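You operate a simulated robot arm through the tools that you are given. There is no shell and no other tool. Be economical: measure what you need, move in short steps, check, and stop when the job is done.

You run a simulated two-armed robot. Do the job below in one go: nothing can be reset, and whatever is moved stays where it is left.

Task
Pick up the green brush with one hand, pass it to the other hand and put it on the high board of the check rack. Take the square tube from the top of the vice bench and put it on the waist-high board of the fittings rack. Take the silver slat and leave it on the low board of the check rack. Fetch the yellow sanding block and set it on the top of the packing table. Fetch the black post cap from the top of the switch bench and set it on the barrel hinge. Put one of the test strips from the tool end of the wash bench on the top of the masking table. Take the cork packer with the smallest size on its label and leave it on top of the small pulley. Put the blue leg offcut on the top of the press bench away on the low board of the check rack. Put the 14.60 mm rubber packer from the top of the press bench on top of the orange drain jug and the 21.85 mm rubber packer on top of the blue drip pot. Put one of the felt packers from the top of the press bench on the top of the assembly bench. Put the valve block on the shelf under the motor bench. Any order will do. Set down upright: yellow sanding block, post cap, valve block.

It is judged by the outcome, as a careful person would: the job done as asked, and still so three seconds after it is handed in. It fails if anything else is knocked over, pushed out of place, dropped, spilled or broken. Lids that push on must go on centred and level and be pressed home; caps that screw on are set level and turned clockwise until they are tight.

Robot
Two 7-joint arms with two-finger parallel grippers on one trunk, on a base that drives. Base frame: it is fixed to the floor where the robot stands at the start and does not move with it; the origin is under the middle of the robot, x ahead of it, y to its left, z up. Units: cm, rad, N and s.
The left shoulder is at the start at [5, 17.7, 110.4], the right one opposite. Places, roughly: barrel hinge (11x9x3 cm) [-210, 660, 90]; blue drip pot (7x7x9 cm) [-140, 480, 90]; blue leg offcut (3x3x9 cm) [-90, 440, 90]; cork packer [-450, 475, 75]; drain jug (16x10x13 cm) [-130, 420, 90]; felt packer [-100, 450, 75]; green brush (5x5x14 cm) [50, 0, 90]; high board of the check rack [80, -120, 120]; low board of the check rack [80, -120, 40]; post cap [-175, 650, 100]; rubber packer [-125, 450, 75]; shelf under the motor bench [-220, 470, 30]; silver slat (6x20x2 cm) [70, -140, 130]; small pulley (8x8x5 cm) [-170, 490, 30]; square tube (10x3x3 cm) [70, -20, 90]; test strip (4x4x15 cm) [-310, 660, 90]; top of the assembly bench [70, 380, 80]; top of the masking table [-670, 660, 80]; top of the packing table [70, -240, 80]; valve block (10x5x5 cm) [-130, 440, 80]; waist-high board of the fittings rack [90, 200, 80]; yellow sanding block (8x4x6 cm) [80, -140, 50]. Payload 3.43 kg a hand.
Tool frame (each hand has its own): the origin (TCP) lies between the finger pads and is the grasp point; the fingertips stand 3.4 cm ahead of it; z points along the fingers, y is the line along which they close. The gripper opens to 12.8 cm. The fingers are 2.4 cm wide and 1.2 cm thick; the gripper's body (4.8 by 13 cm) begins 9.6 cm behind the TCP.
Orientation is that of the tool frame in the base frame, as a unit quaternion [x, y, z, w]. With the fingers straight down and closing along the base's y, the tool's x points along the base's -x, its y along +y and its z along -z.

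Tools
- The arms move only by the tool play_rows. It takes "left_motion", "right_motion" or both (then of equal length, played together; a hand with none holds still); each is a list of rows, each a list of 7 numbers: the shift along the tool's x, y, z in units of 20 mm (1.0 is 20 mm), then the turn, a rotation vector about the tool's x, y, z in units of 4 degrees (1.0 is 4 degrees), then the gripper command, from -1 (shut) to 1 (fully open), values between in proportion. In form: [[x, y, z, rx, ry, rz, fingers], ...]. A call has 1 to 20 rows; each row shifts and turns the commanded pose from where the row before left it, along the tool's axes as they then stand. A call with a number of a shift or a turn outside -1 to 1 is refused whole. Rows are played at 5 a second. More than 5 cm and 0.15 rad between two rows, or a gripper value outside its range, and nothing of the call is played. A pose out of reach is approached as far as the arm can. The call stops where the force on the tool passes 40 N (or 10 N more than at its start, if that is more) or the arm is blocked; 0.2 s more then pass. Each finger travels about 10.8 cm/s and halts on what it meets, pressing with about 44 N; the grip force reading is that of the motor and also rises with nothing between the fingers. The clock runs only during rows and for 0.2 s after the last one: add rows that do not move to give the fingers time. It gives the time, the measured TCP pose, the force on the tool (base axes), the opening and the grip force at its end, in the units of the frame above (readings bear some noise), with the torque about the TCP (base axes, N m) and any sound that the robot's microphone picked up.
- Cameras (640 x 400 px; columns grow to the right, rows downward): "scene" is now at [16.02, -2.18, 128.47]; the picture's right is [-0.22, -0.97, 0.00], its down [-0.40, 0.09, -0.91] and it looks along [0.89, -0.20, -0.41] (base axes); focal length 259 px, centre (320, 200). "left" rides on the left gripper at [7.6, 1.1, -16] in its tool frame; the picture's right is [-0.15, 0.99, 0.00], its down [-0.88, -0.13, -0.46] and it looks along [-0.45, -0.07, 0.89] (tool axes); focal length 234 px, centre (320, 200). "right" rides on the right gripper at [7.6, -1.1, -16] in its tool frame; the picture's right is [0.15, 0.99, 0.00], its down [-0.88, 0.13, -0.46] and it looks along [-0.45, 0.07, 0.89] (tool axes); focal length 234 px, centre (320, 200). There is no depth. A picture from a camera that has moved, and an enlarged one, comes with that camera's place and axes in the base frame and with its lens.
- get_image(camera): a new picture of that camera. It takes no simulated time.
- slide_trunk(by): slides the trunk up (or, below 0, down) by that many cm; the arms and the scene camera ride with it, the base frame stays. It gives what a move gives, with no picture.
- drive_base(legs): drives the robot by 1 to 6 legs, each [ahead, turn to the left] in cm and rad, along the robot's own axes; the way and the turn of a leg run together, so that a leg with both is an arc; at most 150 cm and 3.142 rad a leg. The arms and the cameras ride along, it lands a little off, and it stops where it bumps. It gives what a move gives.
- head_to(pan, tilt): turns the head with the scene camera to pan (to the left, within 1.396 rad either way) and tilt (down, from -0.506 to 1.204), counted from straight ahead of the robot. It gives what a move gives.
- close_up(camera, box): a new picture of the part [left, top, right, bottom] of that camera's present view, enlarged. It takes no simulated time.
- job_done(): hands the job in; it is judged then, once.

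Go step by step. Nothing tells you exact positions but the pictures and the camera data: compare them with the known pose of the tool, close in by small moves and look again before you grip or let go. The budget is 577 turns and 370 pictures, counting those below and the enlarged ones. Unless the task says otherwise, let go and move clear before handing in, and close with one line.

The tools are called after "Call:" as a command line: name --argument value ..., lists and objects as JSON in quotes. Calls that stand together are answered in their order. play_rows: Moves the arms, as the interface text tells. Its arguments: {"type":"object","properties":{"left_motion":{"type":"array","items":{"type":"array","items":{"type":"number"}}},"right_motion":{"type":"array","items":{"type":"array","items":{"type":"number"}}}},"required":[]} The other tools are called the same way: slide_trunk (by) slides the trunk up or down; drive_base (legs) drives the base; head_to (pan, tilt) turns the head that bears the scene camera; get_image (camera) takes a picture; close_up (camera, box) takes an enlarged picture of a part of a camera's view; job_done () hands the job in.

At the start:

```text
time: 0.0
left_ee_pos: [43.37, 7.43, 115.31]
left_ee_rot: [0.0, 1.0, -0.001, 0.0]
left_wrist_force: [0.2, 0.2, 0.1]
left_torque: [0.04, 0.01, -0.04]
left_opening: 12.79
left_grasp_force: 0.1
right_ee_pos: [39.2, -19.85, 117.95]
right_ee_rot: [0.0, 1.0, 0.001, -0.001]
right_wrist_force: [0.4, 0.4, 0.1]
right_torque: [0.01, -0.03, 0.0]
right_opening: 12.79
right_grasp_force: 0.0
trunk travel left (down, up): [-27.5, 12.6]
robot x, y, heading: [0.22, 0.35, -0.003]
head pan, tilt: [-0.227, 0.422]
```

scene: 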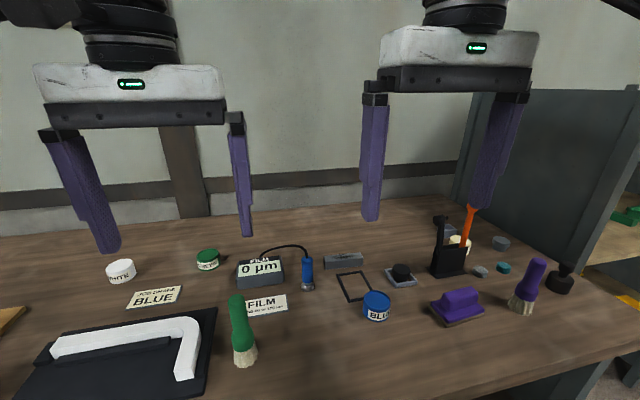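
right: 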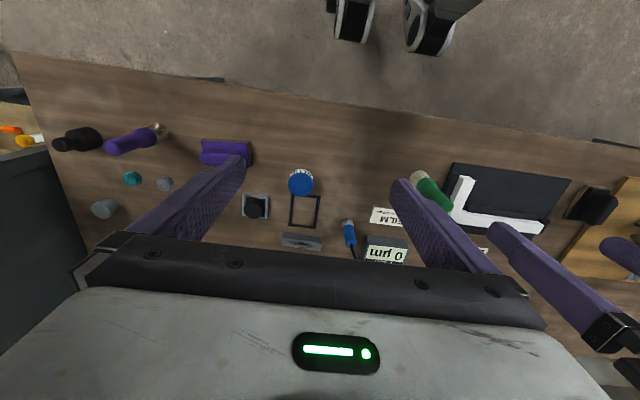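
left: 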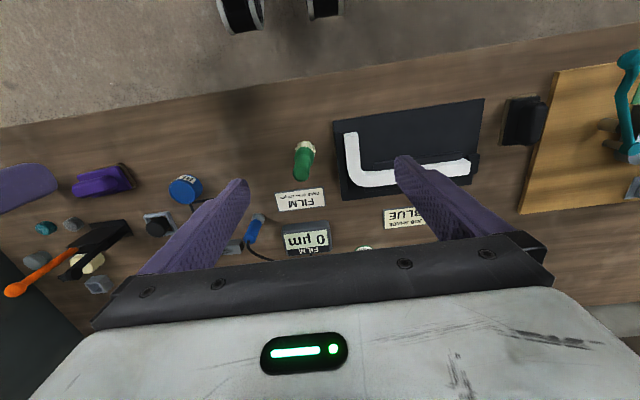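

The green brush stands upright at about (48, 4) on the bench top (z about 83), and the square tube lies near (70, -20). I start by turning the left hand so that it closes along x.

Call:
play_rows --left_motion '[[0, 0, 0, 0, 0, 1, 1], [0, 0, 0, 0, 0, 1, 1], [0, 0, 0, 0, 0, 1, 1], [0, 0, 0, 0, 0, 1, 1], [0, 0, 0, 0, 0, 1, 1], [0, 0, 0, 0, 0, 1, 1], [0, 0, 0, 0, 0, 1, 1], [0, 0, 0, 0, 0, 1, 1], [0, 0, 0, 0, 0, 1, 1], [0, 0, 0, 0, 0, 1, 1], [0, 0, 0, 0, 0, 1, 1], [0, 0, 0, 0, 0, 1, 1], [0, 0, 0, 0, 0, 1, 1], [0, 0, 0, 0, 0, 1, 1], [0, 0, 0, 0, 0, 1, 1], [0, 0, 0, 0, 0, 1, 1], [0, 0, 0, 0, 0, 1, 1], [0, 0, 0, 0, 0, 1, 1], [0, 0, 0, 0, 0, 1, 1], [0, 0, 0, 0, 0, 1, 1]]'

Call:
close_up --camera "scene" --box '[160, 220, 400, 400]'

```text
time: 4.2
left_ee_pos: [35.92, 5.2, 111.78]
left_ee_rot: [0.641, 0.767, 0.001, 0.001]
left_wrist_force: [1.2, -0.6, -0.7]
left_torque: [0.02, -0.01, -0.02]
left_opening: 12.85
left_grasp_force: 0.0
left hand out of reach, approached as far as the arm can: row 16, 17, 18, 19, 20
right_ee_pos: [39.3, -20.08, 118.02]
right_ee_rot: [0.001, 1.0, 0.001, 0.0]
right_wrist_force: [0.3, 0.1, 0.9]
right_torque: [-0.03, -0.01, -0.01]
right_opening: 12.78
right_grasp_force: 0.0
trunk travel left (down, up): [-27.5, 12.6]
robot x, y, heading: [-0.48, -0.0, 0.001]
head pan, tilt: [-0.227, 0.422]
```

```text
2.22 times, centred on (280, 310) of scene
camera zoom: at [16.01, -2.18, 128.47], right [-0.22, -0.97, 0.0], down [-0.4, 0.09, -0.91], along [0.89, -0.2, -0.41], focal length 575 px, centre (409, -44)
```

zoom: 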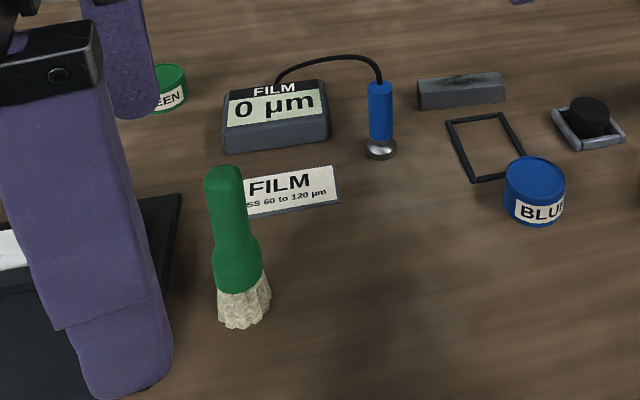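

The left hand is at the limit of its reach there. The floor ahead is clear up to the bench edge at about x = 35, so I drive a little closer.

Call:
drive_base --legs '[[12, 0]]'

Call:
head_to --pan 0 --tilt 0.9

Call:
get_image --camera "scene"

```text
time: 5.4
left_ee_pos: [47.96, 5.08, 111.76]
left_ee_rot: [0.642, 0.767, 0.0, 0.0]
left_wrist_force: [0.6, -0.9, 0.1]
left_torque: [-0.03, 0.02, 0.0]
left_opening: 12.82
left_grasp_force: 0.1
right_ee_pos: [51.28, -20.0, 118.08]
right_ee_rot: [0.001, 1.0, 0.001, 0.0]
right_wrist_force: [0.9, 0.2, 0.3]
right_torque: [0.02, 0.03, -0.03]
right_opening: 12.81
right_grasp_force: 0.1
trunk travel left (down, up): [-27.5, 12.6]
robot x, y, heading: [11.76, 0.26, -0.004]
head pan, tilt: [-0.227, 0.422]
```

```text
time: 6.4
left_ee_pos: [47.85, 5.06, 111.74]
left_ee_rot: [0.642, 0.767, 0.001, 0.001]
left_wrist_force: [0.0, -0.6, -0.3]
left_torque: [0.0, 0.04, 0.0]
left_opening: 12.78
left_grasp_force: 0.1
right_ee_pos: [51.13, -19.95, 118.13]
right_ee_rot: [0.001, 1.0, 0.001, 0.001]
right_wrist_force: [0.3, -0.5, 0.7]
right_torque: [0.03, 0.0, 0.01]
right_opening: 12.81
right_grasp_force: 0.1
trunk travel left (down, up): [-27.5, 12.6]
robot x, y, heading: [12.19, 0.24, -0.003]
head pan, tilt: [0.0, 0.901]
```

```text
365 pictures are left
camera scene: at [26.53, -0.15, 124.39], right [0.0, -1.0, 0.0], down [-0.78, 0.0, -0.62], along [0.62, 0.0, -0.78], focal length 259 px, centre (320, 200)
```

scene: 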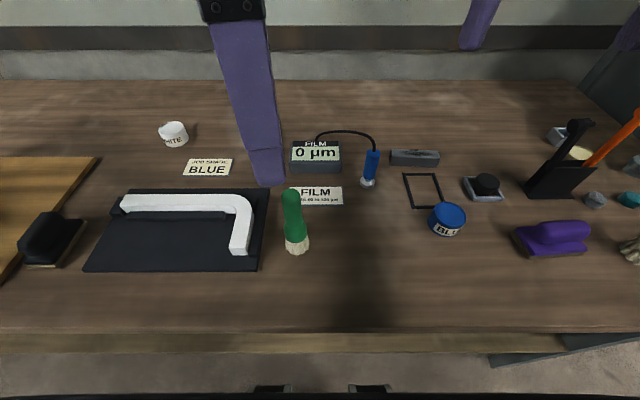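

The brush axis is at about (49.7, 3.9). I finish turning the hand, shift it left of the brush and tilt it 45 degrees.

Call:
play_rows --left_motion '[[0, 0, 0, 0, 0, 1, 1], [0, 0, 0, 0, 0, 1, 1], [0, 0, 0, 0, 0, 0.55, 1], [1, 0, 0, 0, 0, 0, 1], [1, 0, 0, 0, 0, 0, 1], [1, 0, 0, 0, 0, 0, 1], [1, 0, 0, 0, 0, 0, 1], [0, 0, 0, 0, -1, 0, 1], [0, 0, 0, 0, -1, 0, 1], [0, 0, 0, 0, -1, 0, 1], [0, 0, 0, 0, -1, 0, 1], [0, 0, 0, 0, -1, 0, 1], [0, 0, 0, 0, -1, 0, 1], [0, 0, 0, 0, -1, 0, 1], [0, 0, 0, 0, -1, 0, 1], [0, 0, 0, 0, -1, 0, 1], [0, 0, 0, 0, -1, 0, 1], [0, 0, 0, 0, -1, 0, 1]]'

```text
time: 10.2
left_ee_pos: [40.93, 10.64, 109.77]
left_ee_rot: [0.655, 0.656, -0.264, 0.266]
left_wrist_force: [0.1, 1.0, 0.1]
left_torque: [0.0, -0.01, -0.02]
left_opening: 12.8
left_grasp_force: 0.2
left hand out of reach, approached as far as the arm can: row 1, 2, 3, 4, 5, 6, 7, 17, 18
right_ee_pos: [51.28, -19.95, 117.93]
right_ee_rot: [0.0, 1.0, 0.001, 0.0]
right_wrist_force: [0.4, -0.3, 0.0]
right_torque: [0.0, -0.01, 0.0]
right_opening: 12.8
right_grasp_force: 0.0
trunk travel left (down, up): [-27.5, 12.6]
robot x, y, heading: [12.1, -0.16, -0.005]
head pan, tilt: [0.0, 0.901]
```

The arm is stretched high, so I raise the trunk to work lower relative to the shoulder.

Call:
slide_trunk --by 10

Call:
play_rows --left_motion '[[0.7, 0, 0.7, 0, 0, 0, 1], [0.7, 0, 0.7, 0, 0, 0, 1], [0.7, 0, 0.7, 0, 0, 0, 1], [0.7, 0, 0.7, 0, 0, 0, 1], [0.7, 0, 0.7, 0, 0, 0, 1], [0.7, 0, 0.7, 0, 0, 0, 1], [0, 1, 0, 0, 0, 0, 1], [0, 1, 0, 0, 0, 0, 1], [0, 1, 0, 0, 0, 0, 1], [0, 1, 0, 0, 0, 0, 1]]'

```text
time: 11.5
left_ee_pos: [41.0, 10.7, 119.81]
left_ee_rot: [0.655, 0.656, -0.265, 0.266]
left_wrist_force: [0.0, -0.3, 0.9]
left_torque: [0.03, -0.01, -0.03]
left_opening: 12.8
left_grasp_force: 0.1
right_ee_pos: [51.22, -19.99, 127.95]
right_ee_rot: [0.0, 1.0, 0.001, 0.0]
right_wrist_force: [-0.2, -0.3, -1.1]
right_torque: [0.01, 0.04, -0.02]
right_opening: 12.77
right_grasp_force: 0.0
trunk travel left (down, up): [-37.5, 2.6]
robot x, y, heading: [12.14, -0.14, 0.001]
head pan, tilt: [0.0, 0.901]
```

```text
time: 13.7
left_ee_pos: [40.81, 7.03, 116.31]
left_ee_rot: [0.655, 0.656, -0.264, 0.265]
left_wrist_force: [-0.1, 0.0, -0.8]
left_torque: [-0.01, 0.03, 0.02]
left_opening: 12.8
left_grasp_force: 0.0
left hand out of reach, approached as far as the arm can: row 1, 2, 3, 4, 5, 6, 7, 8, 9, 10
right_ee_pos: [51.15, -20.08, 128.04]
right_ee_rot: [0.001, 1.0, 0.001, 0.0]
right_wrist_force: [-1.0, -0.3, 0.7]
right_torque: [0.01, 0.0, 0.0]
right_opening: 12.83
right_grasp_force: 0.0
trunk travel left (down, up): [-37.5, 2.6]
robot x, y, heading: [11.71, -0.09, 0.001]
head pan, tilt: [0.0, 0.901]
```

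That wrist turn leaves the arm little room. I undo it and instead grip the brush from the robot's side with the hand tilted forward.

Call:
play_rows --left_motion '[[0, 0, 0, 0, 1, 0, 1], [0, 0, 0, 0, 1, 0, 1], [0, 0, 0, 0, 1, 0, 1], [0, 0, 0, 0, 1, 0, 1], [0, 0, 0, 0, 1, 0, 1], [0, 0, 0, 0, 1, 0, 1], [0, 0, 0, 0, 1, 0, 1], [0, 0, 0, 0, 1, 0, 1], [0, 0, 0, 0, 1, 0, 1], [0, 0, 0, 0, 1, 0, 1], [0, 0, 0, 0, 1, 0, 1], [0, 0, 0, 0, 0, -1, 1], [0, 0, 0, 0, 0, -1, 1], [0, 0, 0, 0, 0, -1, 1], [0, 0, 0, 0, 0, -1, 1], [0, 0, 0, 0, 0, -1, 1], [0, 0, 0, 0, 0, -1, 1], [0, 0, 0, 0, 0, -1, 1], [0, 0, 0, 0, 0, -1, 1]]'

Call:
play_rows --left_motion '[[0, 0, 0, 0, 0, -1, 1], [0, 0, 0, 0, 0, -1, 1], [0, 0, 0, 0, 0, -1, 1], [0, 0, 0, 0, 0, -1, 1], [0, 0, 0, 0, 0, -1, 1], [0, 0, 0, 0, 0, -1, 1], [0, 0, 0, 0, 0, -1, 1], [0, 0, 0, 0, 0, -1, 1], [0, 0, 0, 0, 0, -1, 1], [0, 0, 0, 0, 0, -1, 1], [0, 0, 0, 0, 0, -1, 1], [0, 0, 0, 0, 0, -1, 1], [0, 0, 0, 0, 0, -1, 1], [0, 0, 0, 0, 0, -1, 1], [0, 0, 0, 0, 0, -0.55, 1]]'

```text
time: 17.7
left_ee_pos: [40.8, 7.21, 116.57]
left_ee_rot: [0.483, 0.876, -0.001, 0.001]
left_wrist_force: [0.2, -0.1, 0.3]
left_torque: [0.0, 0.01, 0.03]
left_opening: 12.79
left_grasp_force: 0.0
right_ee_pos: [51.13, -20.05, 128.05]
right_ee_rot: [0.001, 1.0, 0.001, 0.001]
right_wrist_force: [0.0, 1.1, 0.0]
right_torque: [0.0, 0.0, 0.01]
right_opening: 12.8
right_grasp_force: 0.1
trunk travel left (down, up): [-37.5, 2.6]
robot x, y, heading: [12.44, 0.25, 0.001]
head pan, tilt: [0.0, 0.901]
```

```text
time: 20.9
left_ee_pos: [40.77, 7.08, 116.54]
left_ee_rot: [-0.003, 1.0, -0.001, 0.0]
left_wrist_force: [-0.1, -0.2, 0.1]
left_torque: [-0.01, 0.01, 0.0]
left_opening: 12.83
left_grasp_force: 0.1
right_ee_pos: [51.21, -20.05, 128.06]
right_ee_rot: [0.001, 1.0, 0.0, 0.001]
right_wrist_force: [0.0, -0.3, 0.0]
right_torque: [-0.02, 0.01, -0.02]
right_opening: 12.81
right_grasp_force: 0.1
trunk travel left (down, up): [-37.5, 2.6]
robot x, y, heading: [11.86, -0.23, -0.0]
head pan, tilt: [0.0, 0.901]
```

Call:
play_rows --left_motion '[[0, -0.5, 0, 0, -1, 0, 1], [0, -0.5, 0, 0, -1, 0, 1], [0, -0.6, 0, 0, -1, 0, 1], [0, 0, 0, 0, -1, 0, 1], [0, 0, 0, 0, -1, 0, 1], [0, 0, 0, 0, -1, 0, 1], [0, 0, 0, 0, -1, 0, 1], [0, 0, 0, 0, -1, 0, 1], [0, 0, 0, 0, -1, 0, 1], [0, 0, 0, 0, -1, 0, 1], [0, 0, 0, 0, -1, 0, 1], [0.7, 0, 0.7, 0, 0, 0, 1], [0.7, 0, 0.7, 0, 0, 0, 1], [0.7, 0, 0.7, 0, 0, 0, 1], [0.7, 0, 0.7, 0, 0, 0, 1], [0.7, 0, 0.7, 0, 0, 0, 1], [0.7, 0, 0.7, 0, 0, 0, 1], [0.7, 0, 0.7, 0, 0, 0, 1], [0.7, 0, 0.7, 0, 0, 0, 1]]'

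Call:
get_image --camera "scene"

Call:
get_image --camera "left"

```text
time: 22.8
left_ee_pos: [43.92, 3.53, 116.7]
left_ee_rot: [-0.092, 0.969, 0.003, 0.228]
left_wrist_force: [0.1, -0.4, 0.8]
left_torque: [-0.02, 0.03, 0.01]
left_opening: 12.82
left_grasp_force: 0.0
right_ee_pos: [51.24, -19.97, 128.07]
right_ee_rot: [0.002, 1.0, 0.001, 0.0]
right_wrist_force: [-0.3, 0.2, -0.1]
right_torque: [0.06, 0.03, -0.01]
right_opening: 12.79
right_grasp_force: 0.0
trunk travel left (down, up): [-37.5, 2.6]
robot x, y, heading: [12.22, -0.23, 0.0]
head pan, tilt: [0.0, 0.901]
stopped in row 9 (left hand): the arm was blocked; the commanded pose is now the measured one
```

```text
364 pictures are left
camera scene: at [27.35, -0.27, 135.65], right [-0.02, -1.0, 0.0], down [-0.67, 0.01, -0.74], along [0.74, -0.01, -0.67], focal length 259 px, centre (320, 200)
```

scene: 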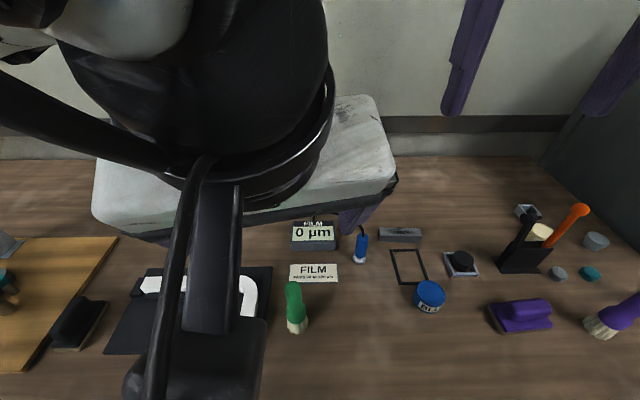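

```text
363 pictures are left
camera left: at [29.83, 2.52, 127.6], right [-0.05, 1.0, 0.03], down [0.6, 0.01, 0.8], along [0.8, 0.06, -0.6], focal length 234 px, centre (320, 200)
```

left: 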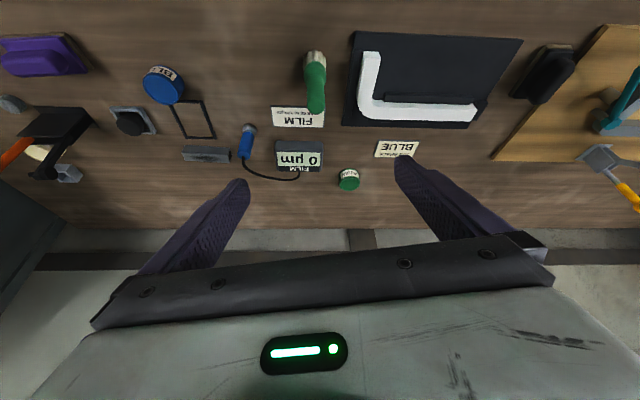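

The wrist bumped the head. I lower the hand first, correct its small yaw, then tilt further.

Call:
play_rows --left_motion '[[0.44, 0.04, 0.9, 0, 0, 0, 1], [0.44, 0.04, 0.9, 0, 0, 0, 1], [0.44, 0.04, 0.9, 0, 0, 0, 1], [0.44, 0.04, 0.9, 0, 0, 0, 1], [0.44, 0.04, 0.9, 0, 0, 1, 1], [0.44, 0.04, 0.9, 0, 0, 1, 1], [0.44, 0.04, 0.9, 0, 0, 0.6, 1]]'

Call:
head_to --pan 0 --tilt 0.8

Call:
get_image --camera "scene"

```text
time: 24.4
left_ee_pos: [43.73, 3.49, 103.11]
left_ee_rot: [-0.003, 0.973, 0.018, 0.229]
left_wrist_force: [-0.1, 0.5, 0.2]
left_torque: [0.02, 0.03, 0.03]
left_opening: 12.84
left_grasp_force: 0.1
right_ee_pos: [51.29, -20.09, 127.88]
right_ee_rot: [0.001, 1.0, 0.0, 0.0]
right_wrist_force: [-0.7, 0.9, 0.0]
right_torque: [0.04, 0.01, 0.02]
right_opening: 12.8
right_grasp_force: 0.0
trunk travel left (down, up): [-37.5, 2.6]
robot x, y, heading: [11.8, 0.12, -0.001]
head pan, tilt: [0.0, 0.901]
```

```text
time: 25.1
left_ee_pos: [43.8, 3.53, 103.17]
left_ee_rot: [-0.004, 0.973, 0.018, 0.231]
left_wrist_force: [0.3, -0.7, -1.0]
left_torque: [0.0, -0.04, -0.01]
left_opening: 12.81
left_grasp_force: 0.0
right_ee_pos: [51.03, -20.09, 128.0]
right_ee_rot: [0.001, 1.0, 0.0, 0.0]
right_wrist_force: [0.1, -0.4, 0.0]
right_torque: [0.02, 0.01, 0.0]
right_opening: 12.82
right_grasp_force: 0.0
trunk travel left (down, up): [-37.5, 2.6]
robot x, y, heading: [11.86, 0.45, -0.002]
head pan, tilt: [0.0, 0.799]
```

```text
362 pictures are left
camera scene: at [27.05, -0.15, 135.17], right [0.0, -1.0, 0.0], down [-0.72, 0.0, -0.7], along [0.7, 0.0, -0.72], focal length 259 px, centre (320, 200)
```

scene: 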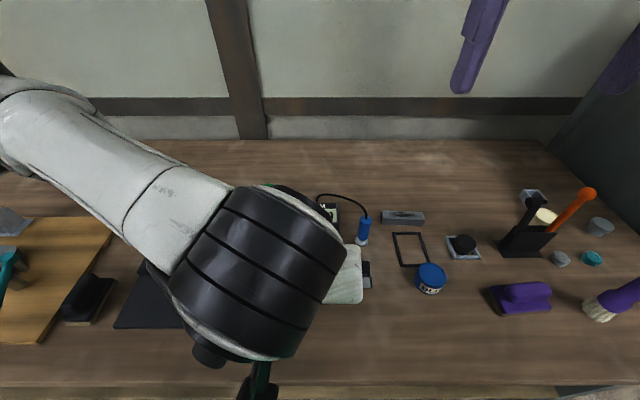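

Call:
play_rows --left_motion '[[0, 0, 0, 0, -1, 0, 1], [0, 0, 0, 0, -1, 0, 1], [0, 0, 0, 0, -1, 0, 1], [0, 0, 0, 0, -1, 0, 1], [0, 0, 0, 0, -0.6, 0, 1]]'

Call:
get_image --camera "left"

```text
time: 25.6
left_ee_pos: [44.28, 3.49, 103.42]
left_ee_rot: [-0.009, 0.96, 0.019, 0.281]
left_wrist_force: [0.9, 0.4, -1.2]
left_torque: [-0.03, 0.06, -0.01]
left_opening: 12.82
left_grasp_force: 0.1
right_ee_pos: [51.2, -20.0, 127.92]
right_ee_rot: [0.002, 1.0, 0.0, 0.0]
right_wrist_force: [-1.1, -0.3, -0.1]
right_torque: [0.01, 0.03, -0.01]
right_opening: 12.8
right_grasp_force: 0.0
trunk travel left (down, up): [-37.5, 2.6]
robot x, y, heading: [11.92, -0.09, 0.002]
head pan, tilt: [0.0, 0.799]
stopped in row 2 (left hand): the force on the tool passed its limit (the readings are from after the stop); the commanded pose is now the measured one
```

```text
361 pictures are left
camera left: at [29.2, 3.9, 112.81], right [0.09, 0.99, 0.11], down [0.5, -0.14, 0.85], along [0.86, -0.02, -0.51], focal length 234 px, centre (320, 200)
```

left: 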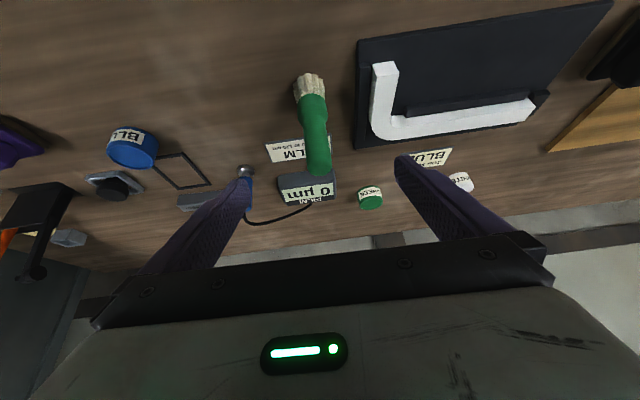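

The brush axis reads (49.6, 3.9) from the left camera too. A tilt of 33 degrees is enough; I go down, then in along the fingers.

Call:
play_rows --left_motion '[[0.475, 0, 0.74, 0, 0, 0, 1], [0.475, 0, 0.74, 0, 0, 0, 1], [0.475, 0, 0.74, 0, 0, 0, 1], [0.475, 0, 0.74, 0, 0, 0, 1], [0, 0, 1, 0, 0, 0, 1], [0, 0, 1, 0, 0, 0, 1], [0, 0, 0.5, 0, 0, 0, 1]]'

Call:
get_image --camera "left"

```text
time: 27.2
left_ee_pos: [46.95, 3.97, 92.29]
left_ee_rot: [-0.01, 0.959, 0.02, 0.282]
left_wrist_force: [-0.4, 0.1, -0.4]
left_torque: [-0.02, 0.02, 0.02]
left_opening: 12.79
left_grasp_force: 0.1
right_ee_pos: [51.15, -20.0, 127.99]
right_ee_rot: [0.0, 1.0, 0.0, 0.0]
right_wrist_force: [0.2, 0.5, -0.6]
right_torque: [-0.01, -0.02, -0.02]
right_opening: 12.81
right_grasp_force: 0.1
trunk travel left (down, up): [-37.5, 2.6]
robot x, y, heading: [12.23, -0.15, 0.002]
head pan, tilt: [0.0, 0.799]
```

```text
360 pictures are left
camera left: at [31.93, 4.36, 101.56], right [0.09, 0.99, 0.11], down [0.5, -0.14, 0.85], along [0.86, -0.03, -0.51], focal length 234 px, centre (320, 200)
```

left: 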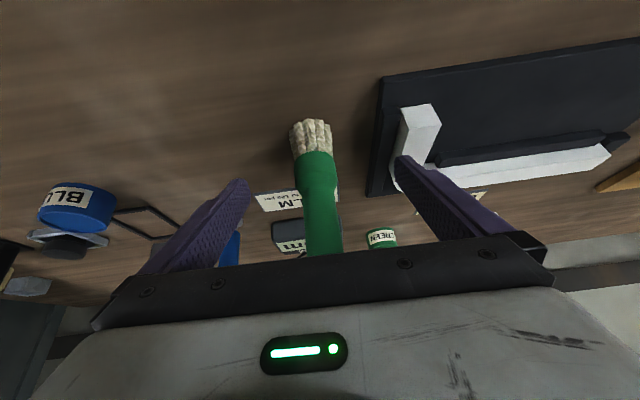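

Call:
play_rows --left_motion '[[0, -0.1, 1, 0, 0, 0, 1], [0, -0.05, 1, 0, 0, 0, 1], [0, 0, 0.4, 0, 0, 0, 1], [0, 0, 0, 0, 0, 0, 0.3], [0, 0, 0, 0, 0, 0, -0.2], [0, 0, 0, 0, 0, 0, -0.6], [0, 0, 0, 0, 0, 0, -1], [0, 0, 0, 0, 0, 0, -1], [0, 0, 0, 0, 0, 0, -1]]'

Call:
get_image --camera "left"

```text
time: 27.6
left_ee_pos: [47.3, 3.83, 91.61]
left_ee_rot: [-0.007, 0.959, 0.02, 0.281]
left_wrist_force: [-10.6, -1.3, 17.6]
left_torque: [1.29, 0.21, 0.78]
left_opening: 12.78
left_grasp_force: 0.0
right_ee_pos: [51.08, -20.0, 128.06]
right_ee_rot: [0.002, 1.0, 0.001, 0.0]
right_wrist_force: [0.1, 0.5, -0.7]
right_torque: [0.02, 0.06, -0.01]
right_opening: 12.8
right_grasp_force: 0.1
trunk travel left (down, up): [-37.5, 2.6]
robot x, y, heading: [11.92, -0.04, -0.003]
head pan, tilt: [0.0, 0.799]
stopped in row 1 (left hand): the force on the tool passed its limit (the readings are from after the stop); the commanded pose is now the measured one
```

```text
359 pictures are left
camera left: at [32.21, 4.31, 100.94], right [0.1, 0.99, 0.11], down [0.5, -0.15, 0.85], along [0.86, -0.03, -0.51], focal length 234 px, centre (320, 200)
```

left: 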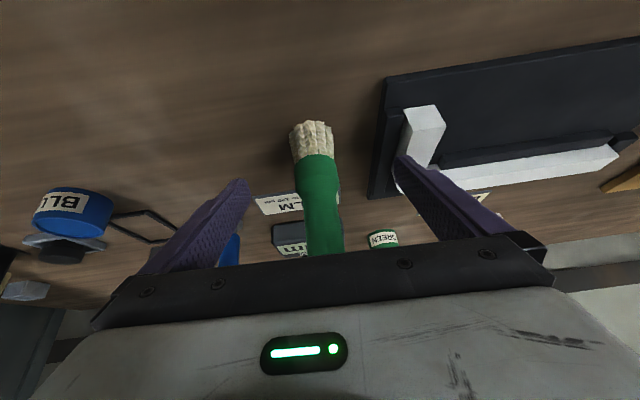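

The left fingertip touched the end of the white bar on the mat. I back off, narrow the opening to about 7.5 cm and go in again.

Call:
play_rows --left_motion '[[0, 0, -1, 0, 0, 0, 1], [0, 0, -0.5, 0, 0, 0, 0.6], [0, 0, 0, 0, 0, 0, 0.2], [0, 0, 0, 0, 0, 0, 0.15], [0, 0, 0, 0, 0, 0, 0.15], [0, 0, 1, 0, 0, 0, 0.15]]'

Call:
get_image --camera "left"

```text
time: 28.9
left_ee_pos: [46.93, 3.88, 92.21]
left_ee_rot: [-0.008, 0.959, 0.021, 0.281]
left_wrist_force: [0.2, 0.2, 0.4]
left_torque: [-0.01, 0.03, 0.01]
left_opening: 7.34
left_grasp_force: 0.2
right_ee_pos: [51.17, -19.93, 128.04]
right_ee_rot: [0.001, 1.0, 0.0, 0.0]
right_wrist_force: [-0.2, -0.5, -0.2]
right_torque: [0.0, -0.01, 0.01]
right_opening: 12.8
right_grasp_force: 0.0
trunk travel left (down, up): [-37.5, 2.6]
robot x, y, heading: [12.0, 0.21, -0.003]
head pan, tilt: [0.0, 0.799]
```

```text
358 pictures are left
camera left: at [31.88, 4.26, 101.6], right [0.1, 0.99, 0.11], down [0.5, -0.15, 0.85], along [0.86, -0.03, -0.51], focal length 234 px, centre (320, 200)
```

left: 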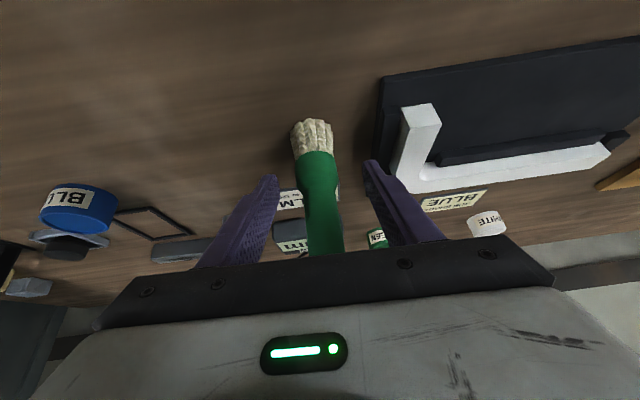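

Call:
play_rows --left_motion '[[0, -0.05, 1, 0, 0, 0, 0.15], [0, -0.05, 1, 0, 0, 0, 0.15]]'

Call:
get_image --camera "left"

```text
time: 29.6
left_ee_pos: [49.04, 3.83, 88.78]
left_ee_rot: [-0.008, 0.959, 0.02, 0.282]
left_wrist_force: [0.3, 0.4, 0.6]
left_torque: [-0.03, -0.02, 0.02]
left_opening: 7.36
left_grasp_force: 0.1
right_ee_pos: [51.1, -19.96, 128.03]
right_ee_rot: [0.001, 1.0, 0.002, 0.0]
right_wrist_force: [0.5, -1.1, 0.4]
right_torque: [0.01, 0.03, 0.04]
right_opening: 12.79
right_grasp_force: 0.0
trunk travel left (down, up): [-37.5, 2.6]
robot x, y, heading: [12.01, -0.01, 0.0]
head pan, tilt: [0.0, 0.799]
```

```text
357 pictures are left
camera left: at [33.94, 4.19, 98.21], right [0.1, 0.99, 0.11], down [0.5, -0.15, 0.85], along [0.86, -0.03, -0.51], focal length 234 px, centre (320, 200)
```

left: 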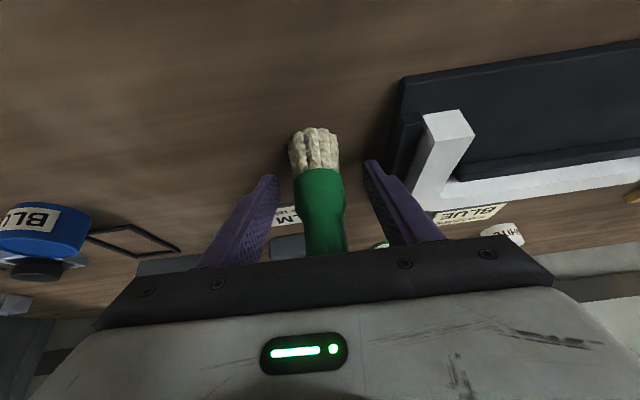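

Call:
play_rows --left_motion '[[0, -0.05, 0.5, 0, 0, 0, 0.15], [0, 0, 0, 0, 0, 0, -0.1], [0, 0, 0, 0, 0, 0, -0.4], [0, 0, 0, 0, 0, 0, -0.7], [0, 0, 0, 0, 0, 0, -1], [0, 0, 0, 0, 0, 0, -1], [0, 0, 0, 0, 0, 0, -1]]'

Call:
get_image --camera "left"

```text
time: 30.1
left_ee_pos: [49.24, 3.04, 88.56]
left_ee_rot: [-0.003, 0.959, 0.01, 0.284]
left_wrist_force: [-9.5, -1.8, 18.1]
left_torque: [-0.61, 0.19, -0.38]
left_opening: 5.77
left_grasp_force: 0.7
right_ee_pos: [50.93, -19.92, 128.07]
right_ee_rot: [0.002, 1.0, 0.001, 0.0]
right_wrist_force: [0.2, 0.0, -0.3]
right_torque: [-0.02, -0.03, -0.01]
right_opening: 12.77
right_grasp_force: 0.1
trunk travel left (down, up): [-37.5, 2.6]
robot x, y, heading: [11.59, 0.05, -0.005]
head pan, tilt: [0.0, 0.799]
stopped in row 2 (left hand): the force on the tool passed its limit (the readings are from after the stop); the commanded pose is now the measured one
```

```text
356 pictures are left
camera left: at [34.1, 3.9, 97.77], right [0.11, 0.99, 0.1], down [0.49, -0.14, 0.86], along [0.86, -0.05, -0.5], focal length 234 px, centre (320, 200)
```

left: 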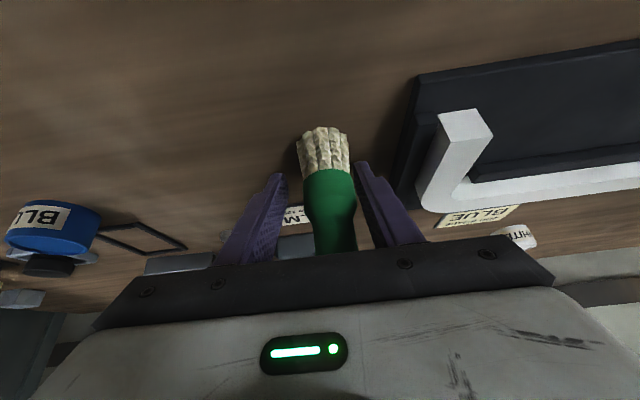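

Call:
play_rows --left_motion '[[0, 0, -0.35, 0, 0, 0, -0.1], [0, 0.25, 0, 0, 0, 0, -0.1], [0, 0, 0, 0, 0, 0, -0.4], [0, 0, 0, 0, 0, 0, -0.7], [0, 0, 0, 0, 0, 0, -1], [0, 0, 0, 0, 0, 0, -1]]'

Call:
get_image --camera "left"

```text
time: 31.5
left_ee_pos: [49.0, 3.79, 88.9]
left_ee_rot: [-0.005, 0.959, 0.013, 0.284]
left_wrist_force: [0.0, -0.2, 0.1]
left_torque: [-0.01, 0.05, -0.01]
left_opening: 3.75
left_grasp_force: 43.9
right_ee_pos: [51.14, -20.07, 128.01]
right_ee_rot: [0.001, 1.0, 0.001, 0.0]
right_wrist_force: [-1.1, 0.5, 0.6]
right_torque: [0.03, -0.04, -0.01]
right_opening: 12.79
right_grasp_force: 0.0
trunk travel left (down, up): [-37.5, 2.6]
robot x, y, heading: [12.03, 0.03, 0.006]
head pan, tilt: [0.0, 0.799]
```

```text
355 pictures are left
camera left: at [33.88, 4.44, 98.16], right [0.1, 0.99, 0.1], down [0.49, -0.14, 0.86], along [0.86, -0.04, -0.5], focal length 234 px, centre (320, 200)
```

left: 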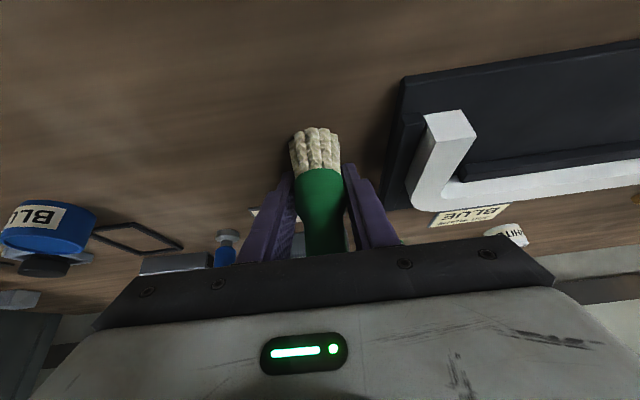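

Gripped at 3.75 cm wide. I lift the brush and bring it toward the middle.

Call:
play_rows --left_motion '[[-0.55, 0, -0.84, 0, 0, 0, -1], [-0.55, 0, -0.84, 0, 0, 0, -1], [-0.55, 0, -0.84, 0, 0, 0, -1], [-0.55, 0, -0.84, 0, 0, 0, -1], [-0.55, 0, -0.84, 0, 0, 0, -1], [0, -1, 0, 0, 0, 0, -1], [0, -1, 0, 0, 0, 0, -1], [0, -1, 0, 0, 0, 0, -1]]'

Call:
get_image --camera "scene"

Call:
get_image --camera "right"

```text
time: 33.3
left_ee_pos: [49.07, -2.51, 98.92]
left_ee_rot: [-0.006, 0.959, 0.014, 0.283]
left_wrist_force: [1.1, 0.1, -1.3]
left_torque: [-0.01, -0.03, 0.02]
left_opening: 3.7
left_grasp_force: 44.5
right_ee_pos: [51.24, -20.11, 128.1]
right_ee_rot: [0.003, 1.0, 0.002, -0.001]
right_wrist_force: [0.2, -0.1, 0.3]
right_torque: [0.03, -0.01, -0.01]
right_opening: 12.79
right_grasp_force: 0.0
trunk travel left (down, up): [-37.5, 2.6]
robot x, y, heading: [11.72, 0.01, -0.003]
head pan, tilt: [0.0, 0.799]
```

```text
354 pictures are left
camera scene: at [27.01, -0.22, 135.17], right [0.0, -1.0, 0.0], down [-0.72, 0.0, -0.7], along [0.7, 0.0, -0.72], focal length 259 px, centre (320, 200)
```

scene: 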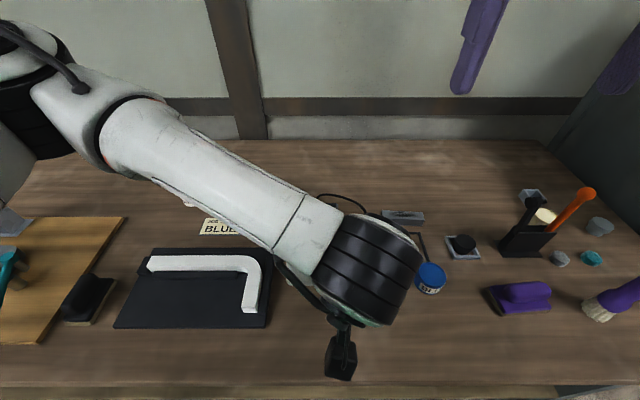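

```text
353 pictures are left
camera right: at [43.65, -21.28, 143.95], right [-0.14, 0.99, 0.0], down [0.88, 0.13, 0.46], along [0.45, 0.07, -0.89], focal length 234 px, centre (320, 200)
```

right: 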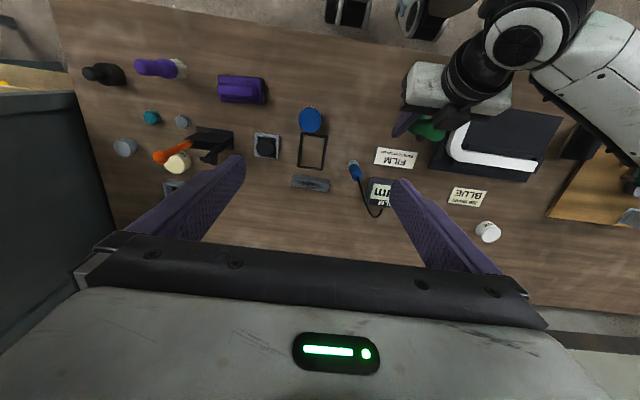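

Call:
play_rows --right_motion '[[0, 0, 0, 0, 1, 0, 1], [0, 0, 0, 0, 1, 0, 1], [0, 0, 0, 0, 1, 0, 1], [0, 0, 0, 0, 1, 0, 1], [0, 0, 0, 0, 1, 0, 1], [0, 0.97, 0, 0, 0, 0, 1], [0, 0.97, 0, 0, 0, 0, 1], [0, 0.97, 0, 0, 0, 0, 1], [0, 0.97, 0, 0, 0, 0, 1], [0, 0.97, 0, 0, 0, 0, 1], [0, 0.97, 0, 0, 0, 0, 1], [0, 0.97, 0, 0, 0, 0, 1], [0, 0.97, 0, 0, 0, 0, 1]]'

Call:
get_image --camera "scene"

Call:
get_image --camera "right"

```text
time: 36.1
left_ee_pos: [49.18, -2.4, 98.96]
left_ee_rot: [-0.005, 0.959, 0.012, 0.283]
left_wrist_force: [0.2, -0.5, -1.2]
left_torque: [-0.01, 0.01, -0.04]
left_opening: 3.73
left_grasp_force: 43.8
right_ee_pos: [51.22, -4.46, 128.1]
right_ee_rot: [0.003, 0.985, 0.001, -0.174]
right_wrist_force: [0.9, -0.2, 0.4]
right_torque: [-0.05, 0.02, 0.04]
right_opening: 12.79
right_grasp_force: 0.0
trunk travel left (down, up): [-37.5, 2.6]
robot x, y, heading: [11.49, 0.06, -0.003]
head pan, tilt: [0.0, 0.799]
```

```text
352 pictures are left
camera scene: at [27.01, -0.1, 135.18], right [0.0, -1.0, 0.0], down [-0.72, 0.0, -0.7], along [0.7, 0.0, -0.72], focal length 259 px, centre (320, 200)
```

scene: 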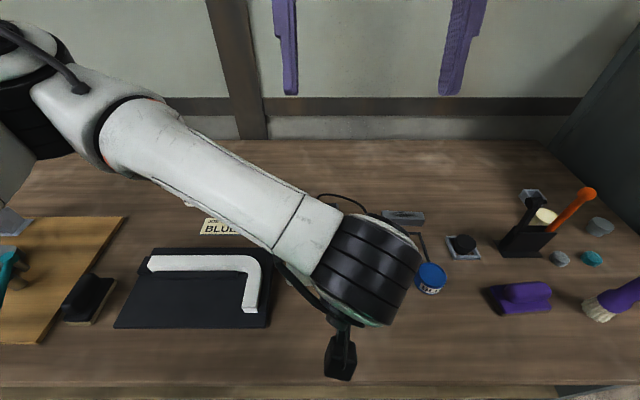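

```text
351 pictures are left
camera right: at [49.58, -5.7, 145.66], right [-0.13, 0.99, 0.05], down [0.98, 0.13, 0.13], along [0.12, 0.07, -0.99], focal length 234 px, centre (320, 200)
```

right: 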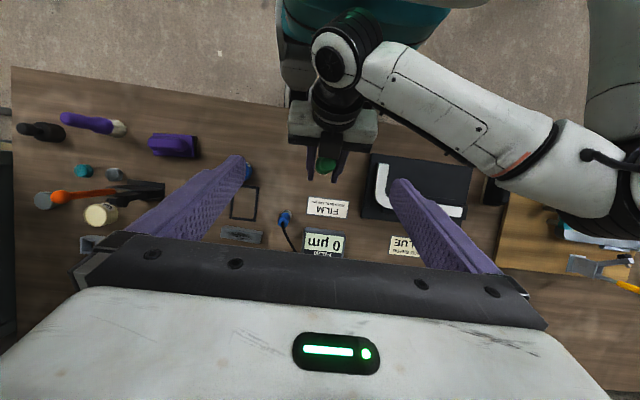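

The brush top shows at about (48.8, -2.8, 108.5) and the approach is clear of the left forearm. I bring the right hand to 8 cm before the grasp.

Call:
play_rows --right_motion '[[-0.43, 0.12, 0.865, 0, 0, 0, 0.5], [-0.43, 0.12, 0.865, 0, 0, 0, 0.5], [-0.43, 0.12, 0.865, 0, 0, 0, 0.5], [-0.43, 0.12, 0.865, 0, 0, 0, 0.5], [-0.43, 0.12, 0.865, 0, 0, 0, 0.5], [-0.43, 0.12, 0.865, 0, 0, 0, 0.5], [-0.43, 0.12, 0.865, 0, 0, 0, 0.5]]'

Call:
get_image --camera "right"

```text
time: 37.7
left_ee_pos: [49.1, -2.61, 98.97]
left_ee_rot: [-0.005, 0.959, 0.013, 0.283]
left_wrist_force: [0.2, -0.9, -0.2]
left_torque: [-0.01, -0.01, 0.03]
left_opening: 3.73
left_grasp_force: 43.8
right_ee_pos: [52.66, -2.9, 114.58]
right_ee_rot: [0.002, 0.985, 0.001, -0.173]
right_wrist_force: [0.2, 0.2, 0.4]
right_torque: [-0.01, 0.02, 0.0]
right_opening: 9.6
right_grasp_force: 0.1
trunk travel left (down, up): [-37.5, 2.6]
robot x, y, heading: [12.18, 0.35, 0.001]
head pan, tilt: [0.0, 0.799]
```

```text
350 pictures are left
camera right: at [51.07, -4.11, 132.14], right [-0.13, 0.99, 0.05], down [0.98, 0.13, 0.13], along [0.12, 0.07, -0.99], focal length 234 px, centre (320, 200)
```

right: 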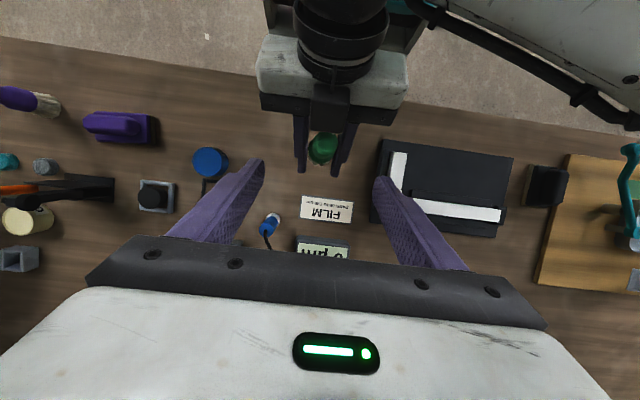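

Call:
play_rows --right_motion '[[0, 0, 1, 0, 0, 0, 0.3], [0, 0, 1, 0, 0, 0, 0.3], [0, 0, 1, 0, 0, 0, 0.3], [0, 0, 1, 0, 0, 0, 0.3]]'

Call:
get_image --camera "right"

```text
time: 38.7
left_ee_pos: [49.16, -2.48, 98.95]
left_ee_rot: [-0.005, 0.959, 0.013, 0.284]
left_wrist_force: [0.0, 0.3, -1.7]
left_torque: [0.0, 0.0, 0.04]
left_opening: 3.71
left_grasp_force: 44.4
right_ee_pos: [49.81, -2.66, 107.02]
right_ee_rot: [0.002, 0.985, 0.001, -0.174]
right_wrist_force: [1.2, 0.4, 0.8]
right_torque: [0.04, 0.01, -0.01]
right_opening: 8.31
right_grasp_force: 0.0
trunk travel left (down, up): [-37.5, 2.6]
robot x, y, heading: [11.96, 0.31, 0.005]
head pan, tilt: [0.0, 0.799]
```

```text
349 pictures are left
camera right: at [48.31, -4.0, 124.64], right [-0.13, 0.99, 0.05], down [0.98, 0.13, 0.13], along [0.12, 0.07, -0.99], focal length 234 px, centre (320, 200)
```

right: 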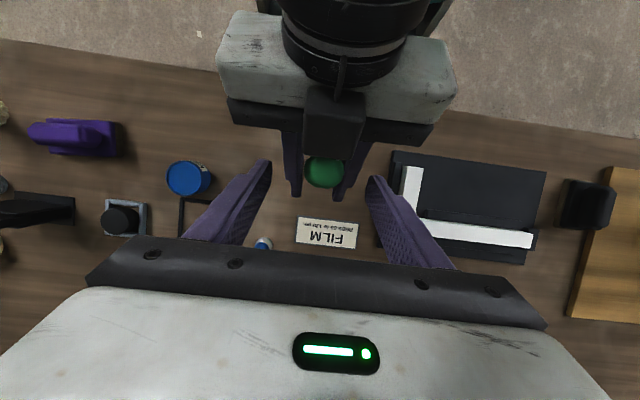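

Call:
play_rows --right_motion '[[0, 0.1, 0, 0, 0, 0, 0], [0, 0, 0, 0, 0, 0, -0.3], [0, 0, 0, 0, 0, 0, -0.6], [0, 0, 0, 0, 0, 0, -1], [0, 0, 0, 0, 0, 0, -1], [0, 0, 0, 0, 0, 0, -1]]'

Call:
get_image --camera "right"

```text
time: 40.1
left_ee_pos: [48.99, -2.54, 98.83]
left_ee_rot: [-0.005, 0.959, 0.013, 0.283]
left_wrist_force: [-0.3, 1.2, 0.1]
left_torque: [-0.12, -0.06, -0.01]
left_opening: 3.7
left_grasp_force: 43.9
right_ee_pos: [49.88, -2.49, 107.08]
right_ee_rot: [0.001, 0.985, 0.001, -0.174]
right_wrist_force: [-0.3, -0.8, 0.1]
right_torque: [0.03, 0.02, 0.0]
right_opening: 2.49
right_grasp_force: 43.5
trunk travel left (down, up): [-37.5, 2.6]
robot x, y, heading: [11.72, -0.05, -0.002]
head pan, tilt: [0.0, 0.799]
```

```text
348 pictures are left
camera right: at [48.33, -3.78, 124.66], right [-0.13, 0.99, 0.05], down [0.98, 0.13, 0.13], along [0.12, 0.07, -0.99], focal length 234 px, centre (320, 200)
```

right: 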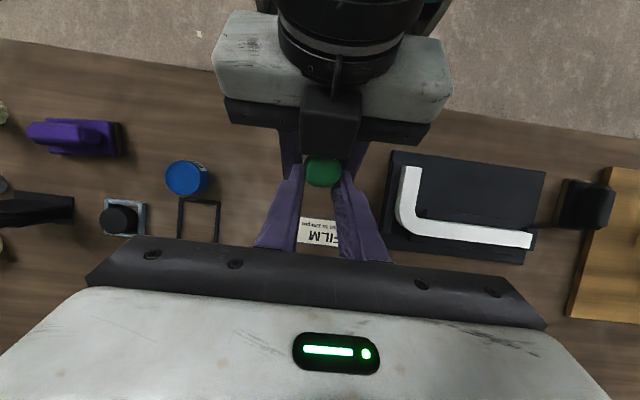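

Both hands hold the brush. I open the left hand and draw the brush up and away with the right.

Call:
play_rows --left_motion '[[0, 0, 0, 0, 0, 0, -0.2], [0, 0, 0, 0, 0, 0, 0.3], [0, 0, 0, 0, 0, 0, 0.3], [0, 0, 0, 0, 0, 0, 0.3], [0, 0, 0, 0, 0, 0, 0.3], [0, 0, 0, 0, 0, 0, 0.3], [0, 0, 0, 0, 0, 0, 0.3], [0, 0, 0, 0, 0, 0, 0.3], [0, 0, 0, 0, 0, 0, 0.3]]' --right_motion '[[0, 0, 0, 0, 0, 0, -1], [0, 0, 0, 0, 0, 0, -1], [0, 0, 0, 0, 0, 0, -1], [0, 0, -1, 0, 0, 0, -1], [0, 0, -1, 0, 0, 0, -1], [0, 0, -1, 0, 0, 0, -1], [0, 0, -1, 0, 0, 0, -1], [0, 0, -1, 0, 0, 0, -1], [0, 0, -1, 0, 0, 0, -1]]'

Call:
get_image --camera "right"

```text
time: 42.1
left_ee_pos: [48.99, -2.51, 98.92]
left_ee_rot: [-0.006, 0.959, 0.013, 0.284]
left_wrist_force: [-0.2, 0.2, 0.0]
left_torque: [0.01, -0.02, 0.02]
left_opening: 8.31
left_grasp_force: 0.1
right_ee_pos: [54.05, -2.62, 118.45]
right_ee_rot: [0.001, 0.985, 0.001, -0.173]
right_wrist_force: [0.3, 0.0, -1.3]
right_torque: [-0.01, -0.01, 0.01]
right_opening: 2.51
right_grasp_force: 44.2
trunk travel left (down, up): [-37.5, 2.6]
robot x, y, heading: [12.09, -0.29, 0.002]
head pan, tilt: [0.0, 0.799]
```

```text
347 pictures are left
camera right: at [52.41, -3.86, 136.07], right [-0.14, 0.99, 0.05], down [0.98, 0.13, 0.13], along [0.12, 0.07, -0.99], focal length 234 px, centre (320, 200)
```

right: 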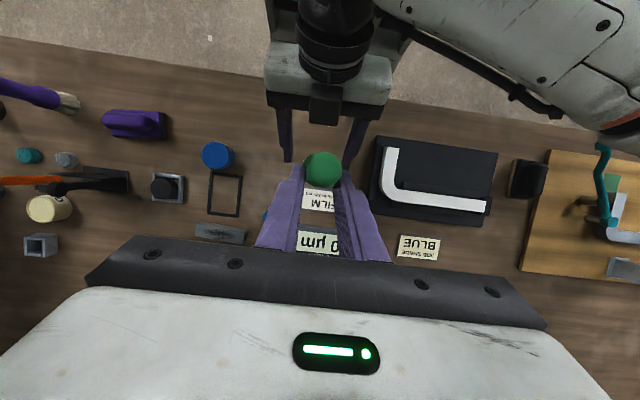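

The brush is in the right hand. I straighten the left hand, then back away from the bench and look toward the check rack.

Call:
play_rows --left_motion '[[0, 0, 0, 0, 1, 0, 0.3], [0, 0, 0, 0, 1, 0, 0.3], [0, 0, 0, 0, 1, 0, 0.3], [0, 0, 0, 0, 1, 0, 0.3], [0, 0, 0, 0, 1, 0, 0.3], [0, 0, 0, 0, 1, 0, 0.3], [0, 0, 0, 0, 1, 0, 0.3], [0, 0, 0, 0, 1, 0, 0.3], [0, 0, 0, 0, 0.2, 0, 0.3], [0, 1, 0, 0, 0, 0, 0.3], [0, 1, 0, 0, 0, 0, 0.3], [0, 1, 0, 0, 0, 0, 0.3], [0, 1, 0, 0, 0, 0, 0.3], [0, 1, 0, 0, 0, 0, 0.3], [0, 1, 0, 0, 0, 0, 0.3], [0, 1, 0, 0, 0, 0, 0.3]]'

Call:
drive_base --legs '[[-25, 0]]'

Call:
head_to --pan -1.2 --tilt 0.4

Call:
get_image --camera "scene"

```text
time: 44.3
left_ee_pos: [48.93, -1.66, 98.8]
left_ee_rot: [-0.001, 1.0, 0.008, 0.0]
left_wrist_force: [-0.7, -0.3, -1.3]
left_torque: [0.04, -0.07, 0.0]
left_opening: 8.34
left_grasp_force: 0.0
right_ee_pos: [54.25, -2.02, 118.4]
right_ee_rot: [0.003, 0.986, 0.011, -0.167]
right_wrist_force: [2.1, -0.1, -1.3]
right_torque: [0.0, -0.03, -0.01]
right_opening: 2.47
right_grasp_force: 43.7
trunk travel left (down, up): [-37.5, 2.6]
robot x, y, heading: [11.9, 0.27, -0.002]
head pan, tilt: [0.0, 0.799]
stopped in row 10 (right hand): the force on the tool passed its limit (the readings are from after the stop); the commanded pose is now the measured one
```

```text
time: 46.1
left_ee_pos: [23.98, -1.56, 99.02]
left_ee_rot: [-0.005, 1.0, 0.008, 0.0]
left_wrist_force: [-3.1, -0.9, 0.8]
left_torque: [0.08, -0.46, 0.03]
left_opening: 8.34
left_grasp_force: 0.0
right_ee_pos: [29.09, -1.82, 118.51]
right_ee_rot: [0.0, 0.986, 0.011, -0.168]
right_wrist_force: [4.2, 0.5, -1.0]
right_torque: [0.02, -0.08, -0.02]
right_opening: 2.51
right_grasp_force: 43.5
trunk travel left (down, up): [-37.5, 2.6]
robot x, y, heading: [-13.03, 0.07, 0.004]
head pan, tilt: [0.0, 0.799]
```

```text
time: 47.5
left_ee_pos: [24.07, -1.36, 98.93]
left_ee_rot: [-0.004, 1.0, 0.008, 0.001]
left_wrist_force: [-0.4, 0.0, 1.1]
left_torque: [-0.03, -0.03, 0.01]
left_opening: 8.34
left_grasp_force: 0.1
right_ee_pos: [29.35, -1.67, 118.46]
right_ee_rot: [-0.001, 0.986, 0.009, -0.168]
right_wrist_force: [0.9, -0.4, -1.2]
right_torque: [-0.01, -0.03, 0.01]
right_opening: 2.47
right_grasp_force: 44.5
trunk travel left (down, up): [-37.5, 2.6]
robot x, y, heading: [-12.79, 0.06, 0.001]
head pan, tilt: [-1.201, 0.4]
```

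```text
346 pictures are left
camera scene: at [-2.52, -8.76, 138.68], right [-0.93, -0.37, 0.0], down [-0.14, 0.36, -0.92], along [0.34, -0.86, -0.39], focal length 259 px, centre (320, 200)
```

scene: 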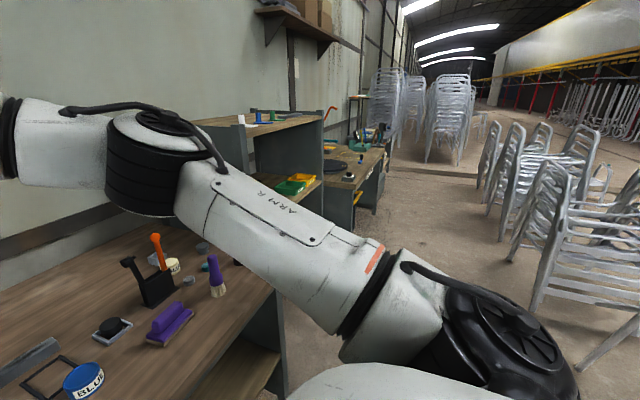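

Call:
play_rows --right_motion '[[0, 0, -1, 0, 0, 0, -1], [0, 0, -1, 0, 0, 0, -1], [0, -1, 0, 0, 0, 0, -1], [0, -1, 0, 0, 0, 0, -1], [0, -1, 0, 0, 0, 0, -1], [0, -1, 0, 0, 0, 0, -1], [0, -1, 0, 0, 0, 0, -1], [0, -1, 0, 0, 0, 0, -1]]'

Call:
get_image --camera "right"

```text
time: 49.3
left_ee_pos: [24.12, -1.44, 98.96]
left_ee_rot: [-0.004, 1.0, 0.008, 0.0]
left_wrist_force: [-0.3, -0.2, -0.3]
left_torque: [0.02, -0.02, 0.01]
left_opening: 8.3
left_grasp_force: 0.1
right_ee_pos: [30.51, -14.18, 121.94]
right_ee_rot: [-0.001, 0.986, 0.011, -0.169]
right_wrist_force: [0.0, 0.0, 0.0]
right_torque: [0.04, 0.03, 0.01]
right_opening: 2.48
right_grasp_force: 43.7
trunk travel left (down, up): [-37.5, 2.6]
robot x, y, heading: [-12.98, 0.3, 0.006]
head pan, tilt: [-1.201, 0.4]
```

```text
345 pictures are left
camera right: at [28.73, -15.63, 139.47], right [-0.14, 0.99, 0.07], down [0.98, 0.13, 0.14], along [0.13, 0.09, -0.99], focal length 234 px, centre (320, 200)
```

right: 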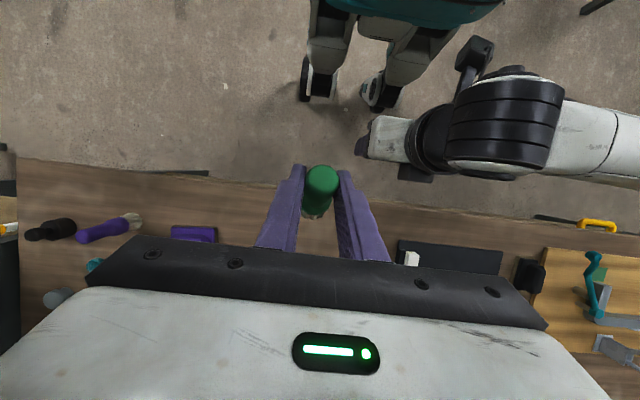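

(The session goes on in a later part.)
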